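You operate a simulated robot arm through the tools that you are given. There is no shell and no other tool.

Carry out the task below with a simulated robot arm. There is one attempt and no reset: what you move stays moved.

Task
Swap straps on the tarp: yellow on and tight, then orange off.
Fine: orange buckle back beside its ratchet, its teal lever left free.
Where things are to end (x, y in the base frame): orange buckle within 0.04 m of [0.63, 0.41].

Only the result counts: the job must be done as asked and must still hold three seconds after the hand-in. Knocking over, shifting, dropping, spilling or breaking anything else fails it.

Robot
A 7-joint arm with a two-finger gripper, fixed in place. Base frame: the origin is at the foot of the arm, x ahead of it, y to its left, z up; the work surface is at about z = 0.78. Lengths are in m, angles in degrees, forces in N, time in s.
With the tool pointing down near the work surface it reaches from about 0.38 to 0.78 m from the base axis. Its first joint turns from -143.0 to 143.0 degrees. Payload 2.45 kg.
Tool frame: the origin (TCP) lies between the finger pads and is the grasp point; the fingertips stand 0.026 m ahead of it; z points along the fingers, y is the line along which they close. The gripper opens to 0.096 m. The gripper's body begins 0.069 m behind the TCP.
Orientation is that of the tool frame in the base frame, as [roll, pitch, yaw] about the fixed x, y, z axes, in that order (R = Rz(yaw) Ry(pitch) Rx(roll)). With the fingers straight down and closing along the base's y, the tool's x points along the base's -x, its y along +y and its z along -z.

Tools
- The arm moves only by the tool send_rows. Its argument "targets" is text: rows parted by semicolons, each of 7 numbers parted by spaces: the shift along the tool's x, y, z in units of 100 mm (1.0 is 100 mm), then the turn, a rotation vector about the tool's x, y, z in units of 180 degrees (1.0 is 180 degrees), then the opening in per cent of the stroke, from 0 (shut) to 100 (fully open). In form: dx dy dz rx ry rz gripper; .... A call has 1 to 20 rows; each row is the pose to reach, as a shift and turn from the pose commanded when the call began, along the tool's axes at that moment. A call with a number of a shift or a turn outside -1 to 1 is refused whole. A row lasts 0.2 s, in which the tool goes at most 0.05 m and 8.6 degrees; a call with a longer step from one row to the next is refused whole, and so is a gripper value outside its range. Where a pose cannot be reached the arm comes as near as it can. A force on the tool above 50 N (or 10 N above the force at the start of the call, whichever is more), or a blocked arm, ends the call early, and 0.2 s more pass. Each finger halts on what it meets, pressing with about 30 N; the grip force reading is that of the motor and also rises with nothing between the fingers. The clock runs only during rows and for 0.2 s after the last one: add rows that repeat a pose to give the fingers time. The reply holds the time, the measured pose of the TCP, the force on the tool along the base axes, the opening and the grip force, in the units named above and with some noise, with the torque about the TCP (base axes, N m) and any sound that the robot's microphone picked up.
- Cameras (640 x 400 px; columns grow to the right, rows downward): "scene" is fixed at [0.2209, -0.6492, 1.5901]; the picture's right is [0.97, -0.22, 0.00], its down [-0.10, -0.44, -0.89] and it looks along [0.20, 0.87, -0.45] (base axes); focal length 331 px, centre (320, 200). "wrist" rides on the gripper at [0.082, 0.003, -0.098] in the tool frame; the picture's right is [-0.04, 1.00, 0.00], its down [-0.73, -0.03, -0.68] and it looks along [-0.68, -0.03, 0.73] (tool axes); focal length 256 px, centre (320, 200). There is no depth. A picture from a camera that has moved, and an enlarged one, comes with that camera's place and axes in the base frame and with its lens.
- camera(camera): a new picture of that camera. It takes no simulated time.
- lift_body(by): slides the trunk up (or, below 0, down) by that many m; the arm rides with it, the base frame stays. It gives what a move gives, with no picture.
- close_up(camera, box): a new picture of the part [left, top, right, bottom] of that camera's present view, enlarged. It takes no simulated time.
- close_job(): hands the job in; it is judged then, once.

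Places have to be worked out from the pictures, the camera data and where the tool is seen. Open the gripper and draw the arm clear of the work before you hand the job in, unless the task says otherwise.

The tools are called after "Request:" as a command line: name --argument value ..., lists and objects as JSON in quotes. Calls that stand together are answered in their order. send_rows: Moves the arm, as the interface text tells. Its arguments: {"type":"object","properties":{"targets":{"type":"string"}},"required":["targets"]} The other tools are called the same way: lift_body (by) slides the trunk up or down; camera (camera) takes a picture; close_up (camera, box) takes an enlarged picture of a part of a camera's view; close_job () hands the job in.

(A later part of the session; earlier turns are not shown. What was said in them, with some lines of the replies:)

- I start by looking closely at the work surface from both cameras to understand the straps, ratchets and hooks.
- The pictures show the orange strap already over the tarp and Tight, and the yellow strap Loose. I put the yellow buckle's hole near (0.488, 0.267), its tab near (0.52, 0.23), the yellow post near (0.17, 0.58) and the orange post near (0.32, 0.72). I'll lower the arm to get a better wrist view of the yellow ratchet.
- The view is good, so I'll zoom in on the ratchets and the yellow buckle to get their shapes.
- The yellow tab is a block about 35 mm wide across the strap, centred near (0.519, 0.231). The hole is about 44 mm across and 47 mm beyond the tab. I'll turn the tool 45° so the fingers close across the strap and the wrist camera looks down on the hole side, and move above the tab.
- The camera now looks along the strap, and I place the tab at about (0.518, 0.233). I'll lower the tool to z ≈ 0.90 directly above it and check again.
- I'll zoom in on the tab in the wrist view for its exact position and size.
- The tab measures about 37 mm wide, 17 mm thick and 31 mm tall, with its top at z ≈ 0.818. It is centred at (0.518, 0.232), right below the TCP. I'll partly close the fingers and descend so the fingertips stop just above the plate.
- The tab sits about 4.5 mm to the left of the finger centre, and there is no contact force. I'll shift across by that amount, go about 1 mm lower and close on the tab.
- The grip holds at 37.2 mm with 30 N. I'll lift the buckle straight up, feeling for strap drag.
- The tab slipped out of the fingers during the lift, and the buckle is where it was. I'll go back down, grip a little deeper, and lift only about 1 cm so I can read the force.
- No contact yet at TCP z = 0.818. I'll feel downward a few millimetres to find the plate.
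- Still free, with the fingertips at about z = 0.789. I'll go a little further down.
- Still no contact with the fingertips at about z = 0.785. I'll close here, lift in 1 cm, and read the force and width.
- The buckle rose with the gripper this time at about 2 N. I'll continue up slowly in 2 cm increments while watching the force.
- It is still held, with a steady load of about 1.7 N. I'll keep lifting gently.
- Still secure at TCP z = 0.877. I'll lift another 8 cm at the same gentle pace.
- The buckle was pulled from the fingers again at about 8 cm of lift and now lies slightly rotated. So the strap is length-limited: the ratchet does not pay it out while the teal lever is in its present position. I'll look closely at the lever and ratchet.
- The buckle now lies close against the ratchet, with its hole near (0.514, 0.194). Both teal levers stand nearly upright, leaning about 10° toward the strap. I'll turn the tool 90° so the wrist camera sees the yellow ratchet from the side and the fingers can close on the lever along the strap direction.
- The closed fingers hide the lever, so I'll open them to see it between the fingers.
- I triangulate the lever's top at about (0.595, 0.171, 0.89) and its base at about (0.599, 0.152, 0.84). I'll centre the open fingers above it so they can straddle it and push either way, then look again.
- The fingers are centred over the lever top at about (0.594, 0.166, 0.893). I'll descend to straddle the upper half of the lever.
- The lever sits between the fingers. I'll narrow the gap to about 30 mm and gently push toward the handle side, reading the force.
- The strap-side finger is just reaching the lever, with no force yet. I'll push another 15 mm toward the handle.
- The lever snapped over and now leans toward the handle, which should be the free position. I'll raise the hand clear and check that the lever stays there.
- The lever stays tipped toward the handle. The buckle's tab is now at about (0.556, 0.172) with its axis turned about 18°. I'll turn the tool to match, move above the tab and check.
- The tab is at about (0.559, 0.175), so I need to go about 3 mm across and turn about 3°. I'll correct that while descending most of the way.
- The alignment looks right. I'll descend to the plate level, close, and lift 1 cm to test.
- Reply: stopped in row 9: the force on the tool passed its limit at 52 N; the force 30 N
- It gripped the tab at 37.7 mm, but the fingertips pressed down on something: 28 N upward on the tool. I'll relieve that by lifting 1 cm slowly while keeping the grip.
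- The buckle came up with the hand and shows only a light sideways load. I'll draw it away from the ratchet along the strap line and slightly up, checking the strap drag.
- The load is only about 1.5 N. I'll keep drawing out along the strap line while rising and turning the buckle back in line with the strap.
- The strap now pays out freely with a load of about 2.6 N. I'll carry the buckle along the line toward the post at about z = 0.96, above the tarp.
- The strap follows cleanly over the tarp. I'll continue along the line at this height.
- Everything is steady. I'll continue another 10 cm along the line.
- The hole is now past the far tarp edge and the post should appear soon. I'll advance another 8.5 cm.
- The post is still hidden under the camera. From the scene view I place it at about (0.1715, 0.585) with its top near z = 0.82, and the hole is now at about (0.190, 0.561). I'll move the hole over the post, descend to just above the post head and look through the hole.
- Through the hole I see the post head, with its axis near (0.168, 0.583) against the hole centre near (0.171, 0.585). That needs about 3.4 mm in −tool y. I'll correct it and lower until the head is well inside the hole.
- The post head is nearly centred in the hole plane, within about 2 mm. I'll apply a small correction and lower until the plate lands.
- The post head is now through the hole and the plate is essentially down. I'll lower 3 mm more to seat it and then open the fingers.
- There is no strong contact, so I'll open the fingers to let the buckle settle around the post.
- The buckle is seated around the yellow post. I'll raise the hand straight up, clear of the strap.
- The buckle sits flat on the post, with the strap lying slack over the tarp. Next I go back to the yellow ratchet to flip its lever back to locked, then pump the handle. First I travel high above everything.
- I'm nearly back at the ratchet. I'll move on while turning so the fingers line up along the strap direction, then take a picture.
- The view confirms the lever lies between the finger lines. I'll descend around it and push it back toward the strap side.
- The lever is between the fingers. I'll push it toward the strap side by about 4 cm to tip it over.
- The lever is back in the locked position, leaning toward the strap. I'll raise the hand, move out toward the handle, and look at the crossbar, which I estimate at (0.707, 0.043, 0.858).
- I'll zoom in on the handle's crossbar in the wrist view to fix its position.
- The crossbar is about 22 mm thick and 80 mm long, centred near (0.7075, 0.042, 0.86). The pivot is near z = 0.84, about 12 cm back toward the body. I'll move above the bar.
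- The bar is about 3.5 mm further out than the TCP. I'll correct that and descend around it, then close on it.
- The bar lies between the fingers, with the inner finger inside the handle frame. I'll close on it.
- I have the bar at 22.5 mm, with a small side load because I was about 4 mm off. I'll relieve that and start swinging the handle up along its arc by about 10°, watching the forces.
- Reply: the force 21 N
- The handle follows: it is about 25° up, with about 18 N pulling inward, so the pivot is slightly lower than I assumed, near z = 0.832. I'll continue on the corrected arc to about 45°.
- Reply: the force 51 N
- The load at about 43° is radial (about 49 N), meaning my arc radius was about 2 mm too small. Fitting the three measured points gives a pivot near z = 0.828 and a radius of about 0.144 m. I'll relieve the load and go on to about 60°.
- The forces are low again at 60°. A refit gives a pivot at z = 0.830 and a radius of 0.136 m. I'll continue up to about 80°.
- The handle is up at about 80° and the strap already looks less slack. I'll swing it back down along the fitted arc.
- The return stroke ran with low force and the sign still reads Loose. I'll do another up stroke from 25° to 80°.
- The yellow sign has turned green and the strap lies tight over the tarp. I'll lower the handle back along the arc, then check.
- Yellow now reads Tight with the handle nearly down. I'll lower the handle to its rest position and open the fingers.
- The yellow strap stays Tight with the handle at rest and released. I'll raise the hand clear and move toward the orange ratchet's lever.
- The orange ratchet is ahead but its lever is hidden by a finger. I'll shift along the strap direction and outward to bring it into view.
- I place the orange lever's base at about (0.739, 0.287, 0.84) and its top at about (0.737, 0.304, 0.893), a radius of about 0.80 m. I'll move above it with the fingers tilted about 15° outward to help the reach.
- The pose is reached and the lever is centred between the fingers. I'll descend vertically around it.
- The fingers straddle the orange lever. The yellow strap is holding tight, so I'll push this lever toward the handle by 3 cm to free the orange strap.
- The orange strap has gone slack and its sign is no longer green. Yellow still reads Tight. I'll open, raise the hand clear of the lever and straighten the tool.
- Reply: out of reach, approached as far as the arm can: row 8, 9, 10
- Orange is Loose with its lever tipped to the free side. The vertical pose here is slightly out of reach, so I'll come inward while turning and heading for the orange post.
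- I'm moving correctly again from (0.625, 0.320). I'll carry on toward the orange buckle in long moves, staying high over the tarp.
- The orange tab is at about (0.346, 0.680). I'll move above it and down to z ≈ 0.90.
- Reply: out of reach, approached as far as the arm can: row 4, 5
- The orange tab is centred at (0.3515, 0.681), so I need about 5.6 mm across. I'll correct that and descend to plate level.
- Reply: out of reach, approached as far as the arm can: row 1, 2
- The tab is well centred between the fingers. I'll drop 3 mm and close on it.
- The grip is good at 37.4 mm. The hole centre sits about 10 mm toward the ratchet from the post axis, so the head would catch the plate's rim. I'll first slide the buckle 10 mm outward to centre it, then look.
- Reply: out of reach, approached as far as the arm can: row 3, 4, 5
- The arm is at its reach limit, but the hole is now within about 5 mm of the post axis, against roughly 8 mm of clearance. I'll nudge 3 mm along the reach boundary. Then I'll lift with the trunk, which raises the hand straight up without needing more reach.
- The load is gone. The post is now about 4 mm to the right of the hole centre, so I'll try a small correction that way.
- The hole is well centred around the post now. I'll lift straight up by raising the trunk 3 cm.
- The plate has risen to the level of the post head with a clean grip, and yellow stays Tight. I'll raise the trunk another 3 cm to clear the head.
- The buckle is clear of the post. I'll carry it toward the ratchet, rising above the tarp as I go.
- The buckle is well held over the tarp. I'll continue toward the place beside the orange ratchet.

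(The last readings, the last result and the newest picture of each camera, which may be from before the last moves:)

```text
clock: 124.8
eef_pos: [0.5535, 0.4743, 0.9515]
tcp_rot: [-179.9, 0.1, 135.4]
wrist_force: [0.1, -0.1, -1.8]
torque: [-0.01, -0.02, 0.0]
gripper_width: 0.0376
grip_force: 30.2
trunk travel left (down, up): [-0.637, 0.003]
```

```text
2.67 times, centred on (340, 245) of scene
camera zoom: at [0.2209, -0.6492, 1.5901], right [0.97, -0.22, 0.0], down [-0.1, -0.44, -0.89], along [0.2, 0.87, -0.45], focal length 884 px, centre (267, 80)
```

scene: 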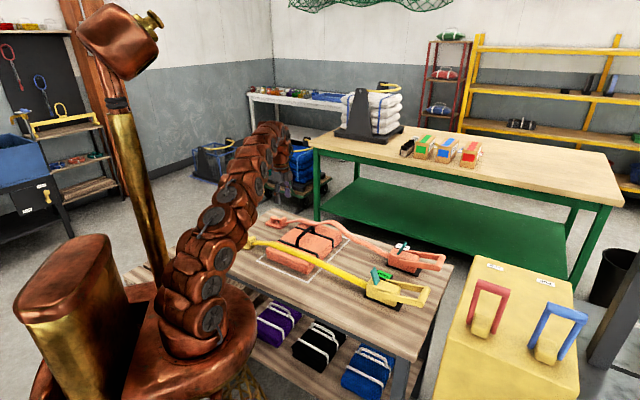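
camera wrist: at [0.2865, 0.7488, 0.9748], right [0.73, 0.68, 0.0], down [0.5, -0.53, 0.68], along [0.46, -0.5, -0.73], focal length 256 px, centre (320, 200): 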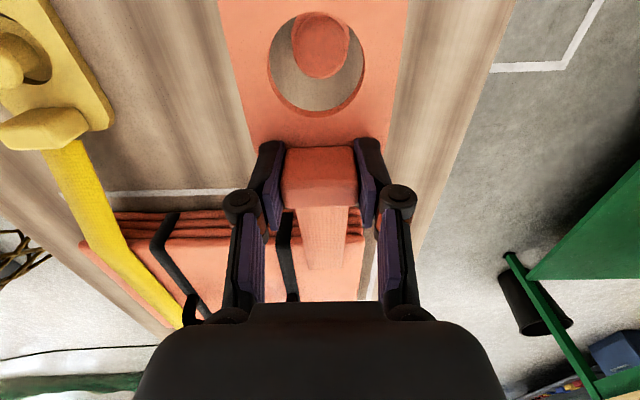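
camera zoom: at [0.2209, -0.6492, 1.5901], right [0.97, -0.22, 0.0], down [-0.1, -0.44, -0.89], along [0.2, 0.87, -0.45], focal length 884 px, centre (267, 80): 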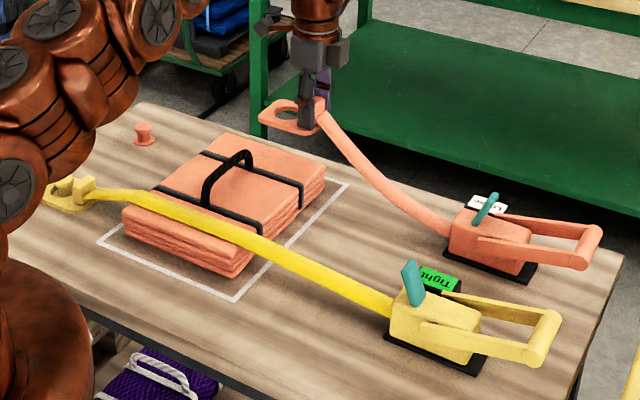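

The buckle is just past the tarp. I'll continue 10 cm more while starting to come down.

Request:
send_rows --targets "-0.15 0.01 0 0 0 0 0; -0.3 0.02 0 0 0 0 0; -0.45 0.03 0 0 0 0 0; -0.6 0.04 0 0 0 0 0; -0.75 0.05 0 0 0 0 0; -0.9 0.06 0.05 0 0 0 0; -1.0 0.06 0.15 0 0 0 0; -1.0 0.06 0.25 0 0 0 0; -1.0 0.06 0.35 0 0 0 0; -1.0 0.06 0.35 0 0 0 0"

Request:
camera --camera "wrist"

```text
clock: 127.0
eef_pos: [0.6246, 0.4079, 0.9189]
tcp_rot: [-180.0, 0.1, 135.4]
wrist_force: [0.9, -0.5, -2.5]
torque: [-0.02, -0.04, -0.02]
gripper_width: 0.0374
grip_force: 29.7
trunk travel left (down, up): [-0.637, 0.003]
```

```text
taken
camera wrist: at [0.5709, 0.4675, 1.0168], right [0.73, 0.68, 0.0], down [0.5, -0.53, 0.68], along [0.46, -0.5, -0.73], focal length 256 px, centre (320, 200)
```

wrist: 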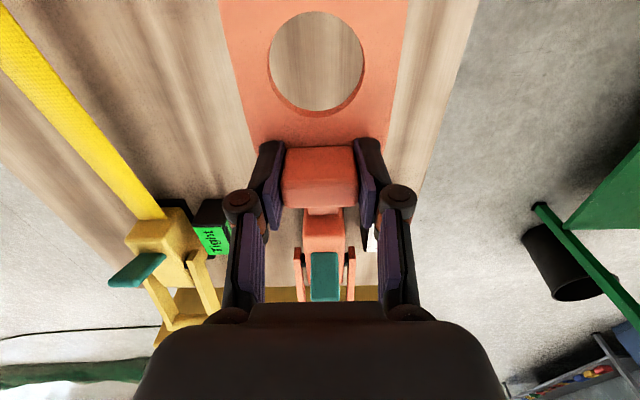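

The spot is close. I want the tab at (0.653, 0.387), which puts the hole at about (0.619, 0.421). I'll move over it and descend most of the way.

Request:
send_rows --targets "-0.1 0.015 0.05 0 0 0 0; -0.2 0.03 0.15 0 0 0 0; -0.3 0.045 0.25 0 0 0 0; -0.35 0.05 0.35 0 0 0 0; -0.35 0.05 0.45 0 0 0 0; -0.35 0.05 0.55 0 0 0 0; -0.35 0.05 0.65 0 0 0 0; -0.35 0.05 0.75 0 0 0 0; -0.35 0.05 0.85 0 0 0 0; -0.35 0.05 0.92 0 0 0 0; -0.35 0.05 0.92 0 0 0 0"

Request:
camera --camera "wrist"

Request:
close_up --camera "scene" --box '[320, 190, 460, 300]'

```text
clock: 129.4
eef_pos: [0.6565, 0.3884, 0.8259]
tcp_rot: [-179.9, 0.2, 135.4]
wrist_force: [-0.1, 0.0, -1.5]
torque: [-0.03, -0.02, 0.0]
gripper_width: 0.0376
grip_force: 30.0
trunk travel left (down, up): [-0.637, 0.003]
```

```text
taken
camera wrist: at [0.6006, 0.4478, 0.9236], right [0.73, 0.68, 0.0], down [0.5, -0.53, 0.68], along [0.46, -0.5, -0.73], focal length 256 px, centre (320, 200)
```

wrist: 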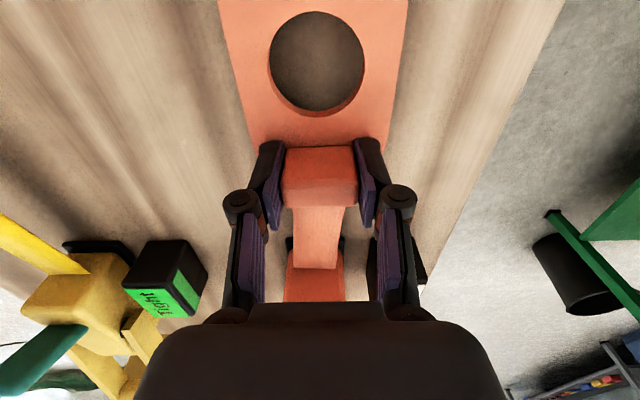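

```text
3.64 times, centred on (390, 245) of scene
camera zoom: at [0.2209, -0.6492, 1.5901], right [0.97, -0.22, 0.0], down [-0.1, -0.44, -0.89], along [0.2, 0.87, -0.45], focal length 1205 px, centre (66, 36)
```

zoom: 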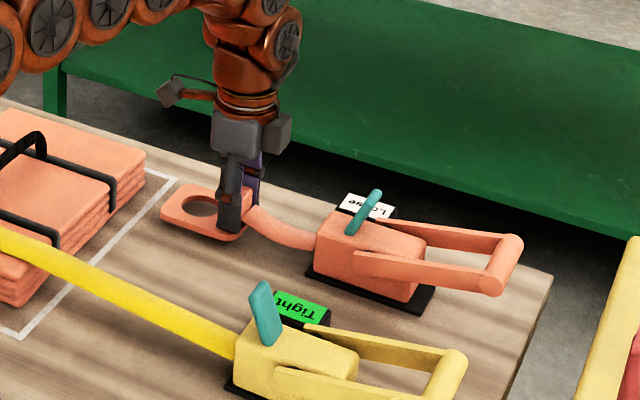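

The buckle hovers about 1 cm above the table in the right spot. I'll shift 3 mm back along the strap and set it down gently.

Request:
send_rows --targets "0.03 0 0.03 0 0 0 0; 0.03 0 0.06 0 0 0 0; 0.03 0 0.09 0 0 0 0; 0.03 0 0.11 0 0 0 0; 0.03 0 0.11 0 0 0 0"

```text
clock: 130.6
eef_pos: [0.6529, 0.3898, 0.8149]
tcp_rot: [-179.9, 0.2, 135.5]
wrist_force: [-0.3, -0.2, -0.8]
torque: [-0.01, -0.02, 0.04]
gripper_width: 0.0372
grip_force: 30.5
trunk travel left (down, up): [-0.637, 0.003]
```

The plate is about at table level with the load nearly gone. I'll lower another 2 mm and open the fingers.

Request:
send_rows --targets "0 0 0.01 0 0 0 0; 0 0 0.02 0 0 0 0; 0 0 0.02 0 0 0 0; 0 0 0.02 0 0 0 48; 0 0 0.02 0 0 0 60; 0 0 0.02 0 0 0 62; 0 0 0.02 0 0 0 62"

Request:
camera --camera "wrist"

```text
clock: 132.2
eef_pos: [0.6535, 0.3884, 0.8134]
tcp_rot: [-179.8, 0.1, 135.5]
wrist_force: [0.3, -0.5, -0.4]
torque: [-0.01, 0.0, 0.0]
gripper_width: 0.0596
grip_force: 0.0
trunk travel left (down, up): [-0.637, 0.003]
```

```text
taken
camera wrist: at [0.598, 0.4489, 0.9108], right [0.73, 0.68, 0.0], down [0.5, -0.53, 0.68], along [0.46, -0.5, -0.73], focal length 256 px, centre (320, 200)
```

wrist: 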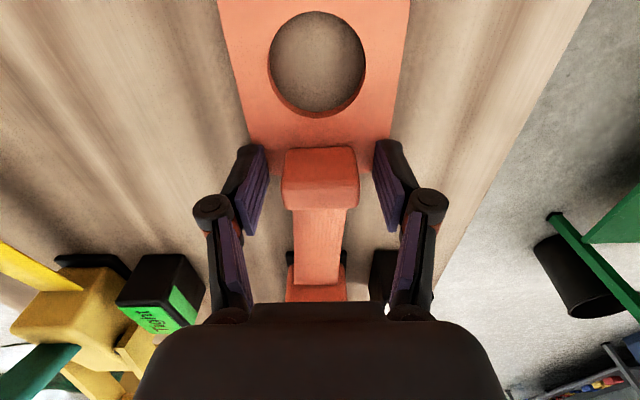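

The buckle is released and lies flat in place. I'll rise straight up past the tab, then draw inward and up.

Request:
send_rows --targets "0 0 -0.1 0 0 0 62; 0 0 -0.2 0 0 0 62; 0 0 -0.35 0 0 0 62; 0 0 -0.5 0 0 0 62; 0 -0.1 -0.65 0 0 0 62; 0 -0.25 -0.8 0 0 0 62; 0 -0.4 -1.0 0 0 0 62; 0 -0.6 -1.0 0 0 0 62; 0 -0.6 -1.0 0 0 0 62"

Request:
close_up --camera "scene" --box '[320, 190, 460, 300]'

Request:
camera --camera "wrist"

```text
clock: 134.2
eef_pos: [0.61, 0.3448, 0.9118]
tcp_rot: [-179.9, 0.2, 135.4]
wrist_force: [0.9, -0.2, 0.0]
torque: [-0.03, -0.02, 0.02]
gripper_width: 0.0592
grip_force: 0.1
trunk travel left (down, up): [-0.637, 0.003]
```

```text
3.64 times, centred on (390, 245) of scene
camera zoom: at [0.2209, -0.6492, 1.5901], right [0.97, -0.22, 0.0], down [-0.1, -0.44, -0.89], along [0.2, 0.87, -0.45], focal length 1205 px, centre (66, 36)
```

zoom: 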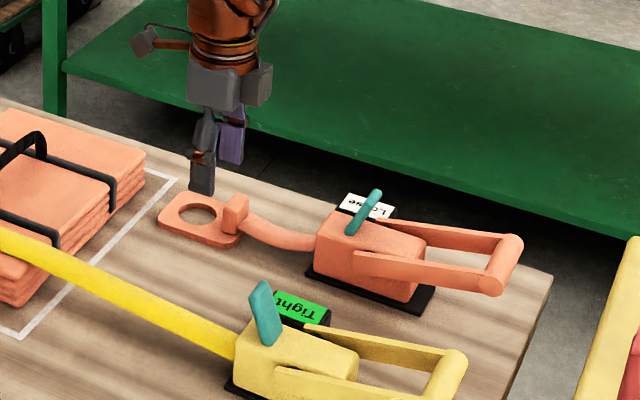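

```text
taken
camera wrist: at [0.5553, 0.4053, 1.0112], right [0.73, 0.68, 0.0], down [0.5, -0.53, 0.68], along [0.46, -0.5, -0.73], focal length 256 px, centre (320, 200)
```

wrist: 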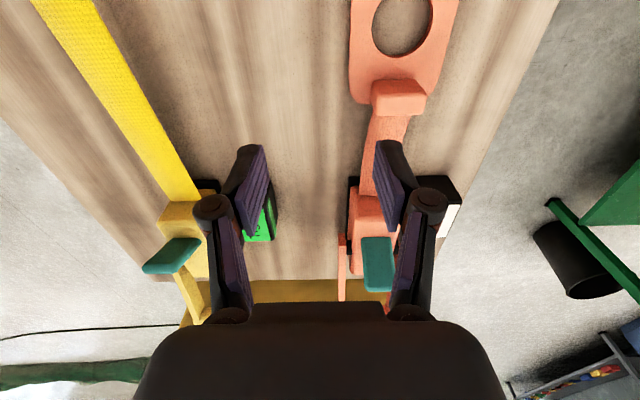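

The buckle lies with its hole near (0.621, 0.422) and its tab near (0.651, 0.390), all within 0.04 m of the target. Yellow is Tight and orange is Loose with its lever free. I'll draw the arm up and away from the work.

Request:
send_rows --targets "0 0 -0.2 0 0 0 62; 0 0 -0.4 0 0 0 62; 0 0 -0.6 0 0 0 62; 0 -0.1 -0.8 0 0 0 62; 0 -0.3 -1.0 0 0 0 62; 0 -0.6 -1.0 0 0 0 80; 0 -0.9 -1.0 0 0 0 100; 0 -1.0 -1.0 0 0 0 100"

Request:
send_rows --targets "0 -0.3 -0.2 0 0 0 100; 0 -0.6 -0.4 0 0 0 100; 0 -0.9 -0.6 0 0 0 100; 0 -1.0 -0.9 0 0 0 100; 0 -1.0 -1.0 0 0 0 100"

Request:
camera --camera "scene"

Request:
camera --camera "wrist"

Request:
close_up --camera "scene" --box '[220, 190, 460, 340]'

```text
clock: 136.0
eef_pos: [0.5404, 0.2746, 1.013]
tcp_rot: [-179.9, 0.1, 135.4]
wrist_force: [0.1, -0.2, -0.5]
torque: [0.01, 0.02, -0.02]
gripper_width: 0.0962
grip_force: 0.0
trunk travel left (down, up): [-0.637, 0.003]
```

```text
clock: 137.2
eef_pos: [0.4703, 0.2028, 1.1146]
tcp_rot: [-179.8, 0.0, 135.4]
wrist_force: [0.5, -0.3, -1.1]
torque: [-0.04, 0.01, -0.01]
gripper_width: 0.0962
grip_force: 0.2
trunk travel left (down, up): [-0.637, 0.003]
```

```text
taken
```

scene: 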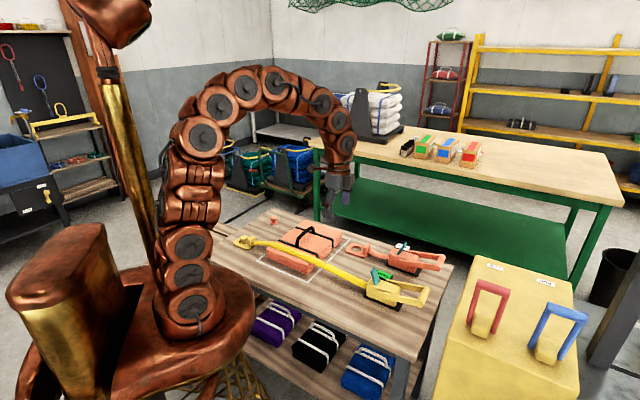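

```text
taken
camera wrist: at [0.4151, 0.2646, 1.2121], right [0.73, 0.68, 0.0], down [0.5, -0.53, 0.68], along [0.46, -0.5, -0.73], focal length 256 px, centre (320, 200)
```

wrist: 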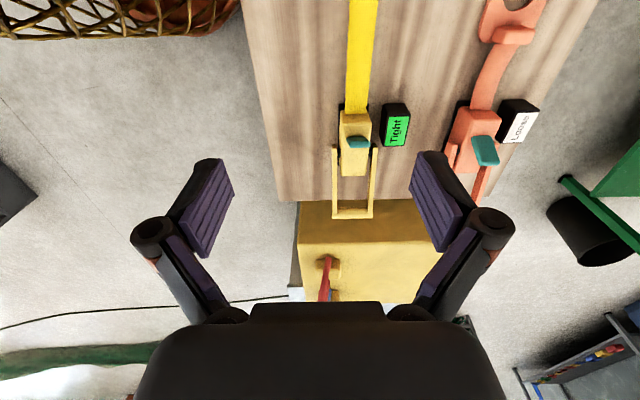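

```text
2.67 times, centred on (340, 265) of scene
camera zoom: at [0.2209, -0.6492, 1.5901], right [0.97, -0.22, 0.0], down [-0.1, -0.44, -0.89], along [0.2, 0.87, -0.45], focal length 884 px, centre (267, 27)
```

zoom: 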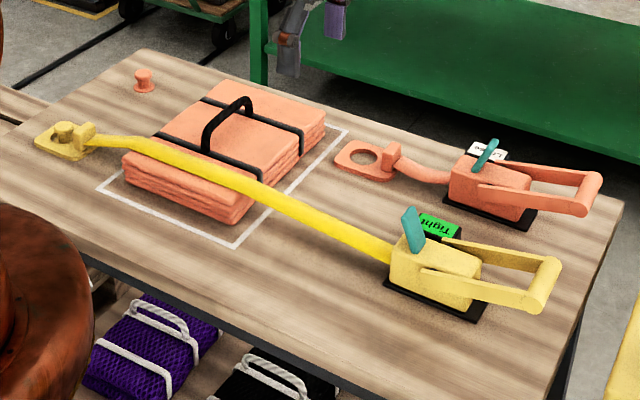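

The final views show yellow on its post and Tight over the unmoved tarp. The orange buckle lies beside its ratchet with the lever free, and the arm is clear with the gripper open, so I'll hand the job in.

Request:
close_job

```text
The job is handed in.
```

The straps are swapped. The yellow strap is hooked on its post and its sign reads Tight. The orange strap is off, with its buckle lying beside its ratchet. I handed the job in but got no verdict back, so whether it passed is not confirmed.

- **Yellow:** I freed its teal lever to pull out strap, hooked the buckle on the post, and flipped the lever back to locked. I then pumped the handle until the sign turned green. It still read Tight in the last pictures, with the handle at rest.
- **Orange:** I tipped its teal lever to the free side only after yellow was tight, and left it there. The buckle's hole is near (0.621, 0.422) and its tab near (0.651, 0.390), both within 0.04 m of the target.
- **Buckle drop:** the yellow buckle was pulled from the gripper twice while I was lifting it, because its ratchet was still locked. The second time it fell a few centimetres onto the table and slid toward its ratchet. I picked it up again and hooked it normally.
- **Rest of the scene:** the tarp looks unmoved in the pictures. The arm is clear of the work with the gripper open.
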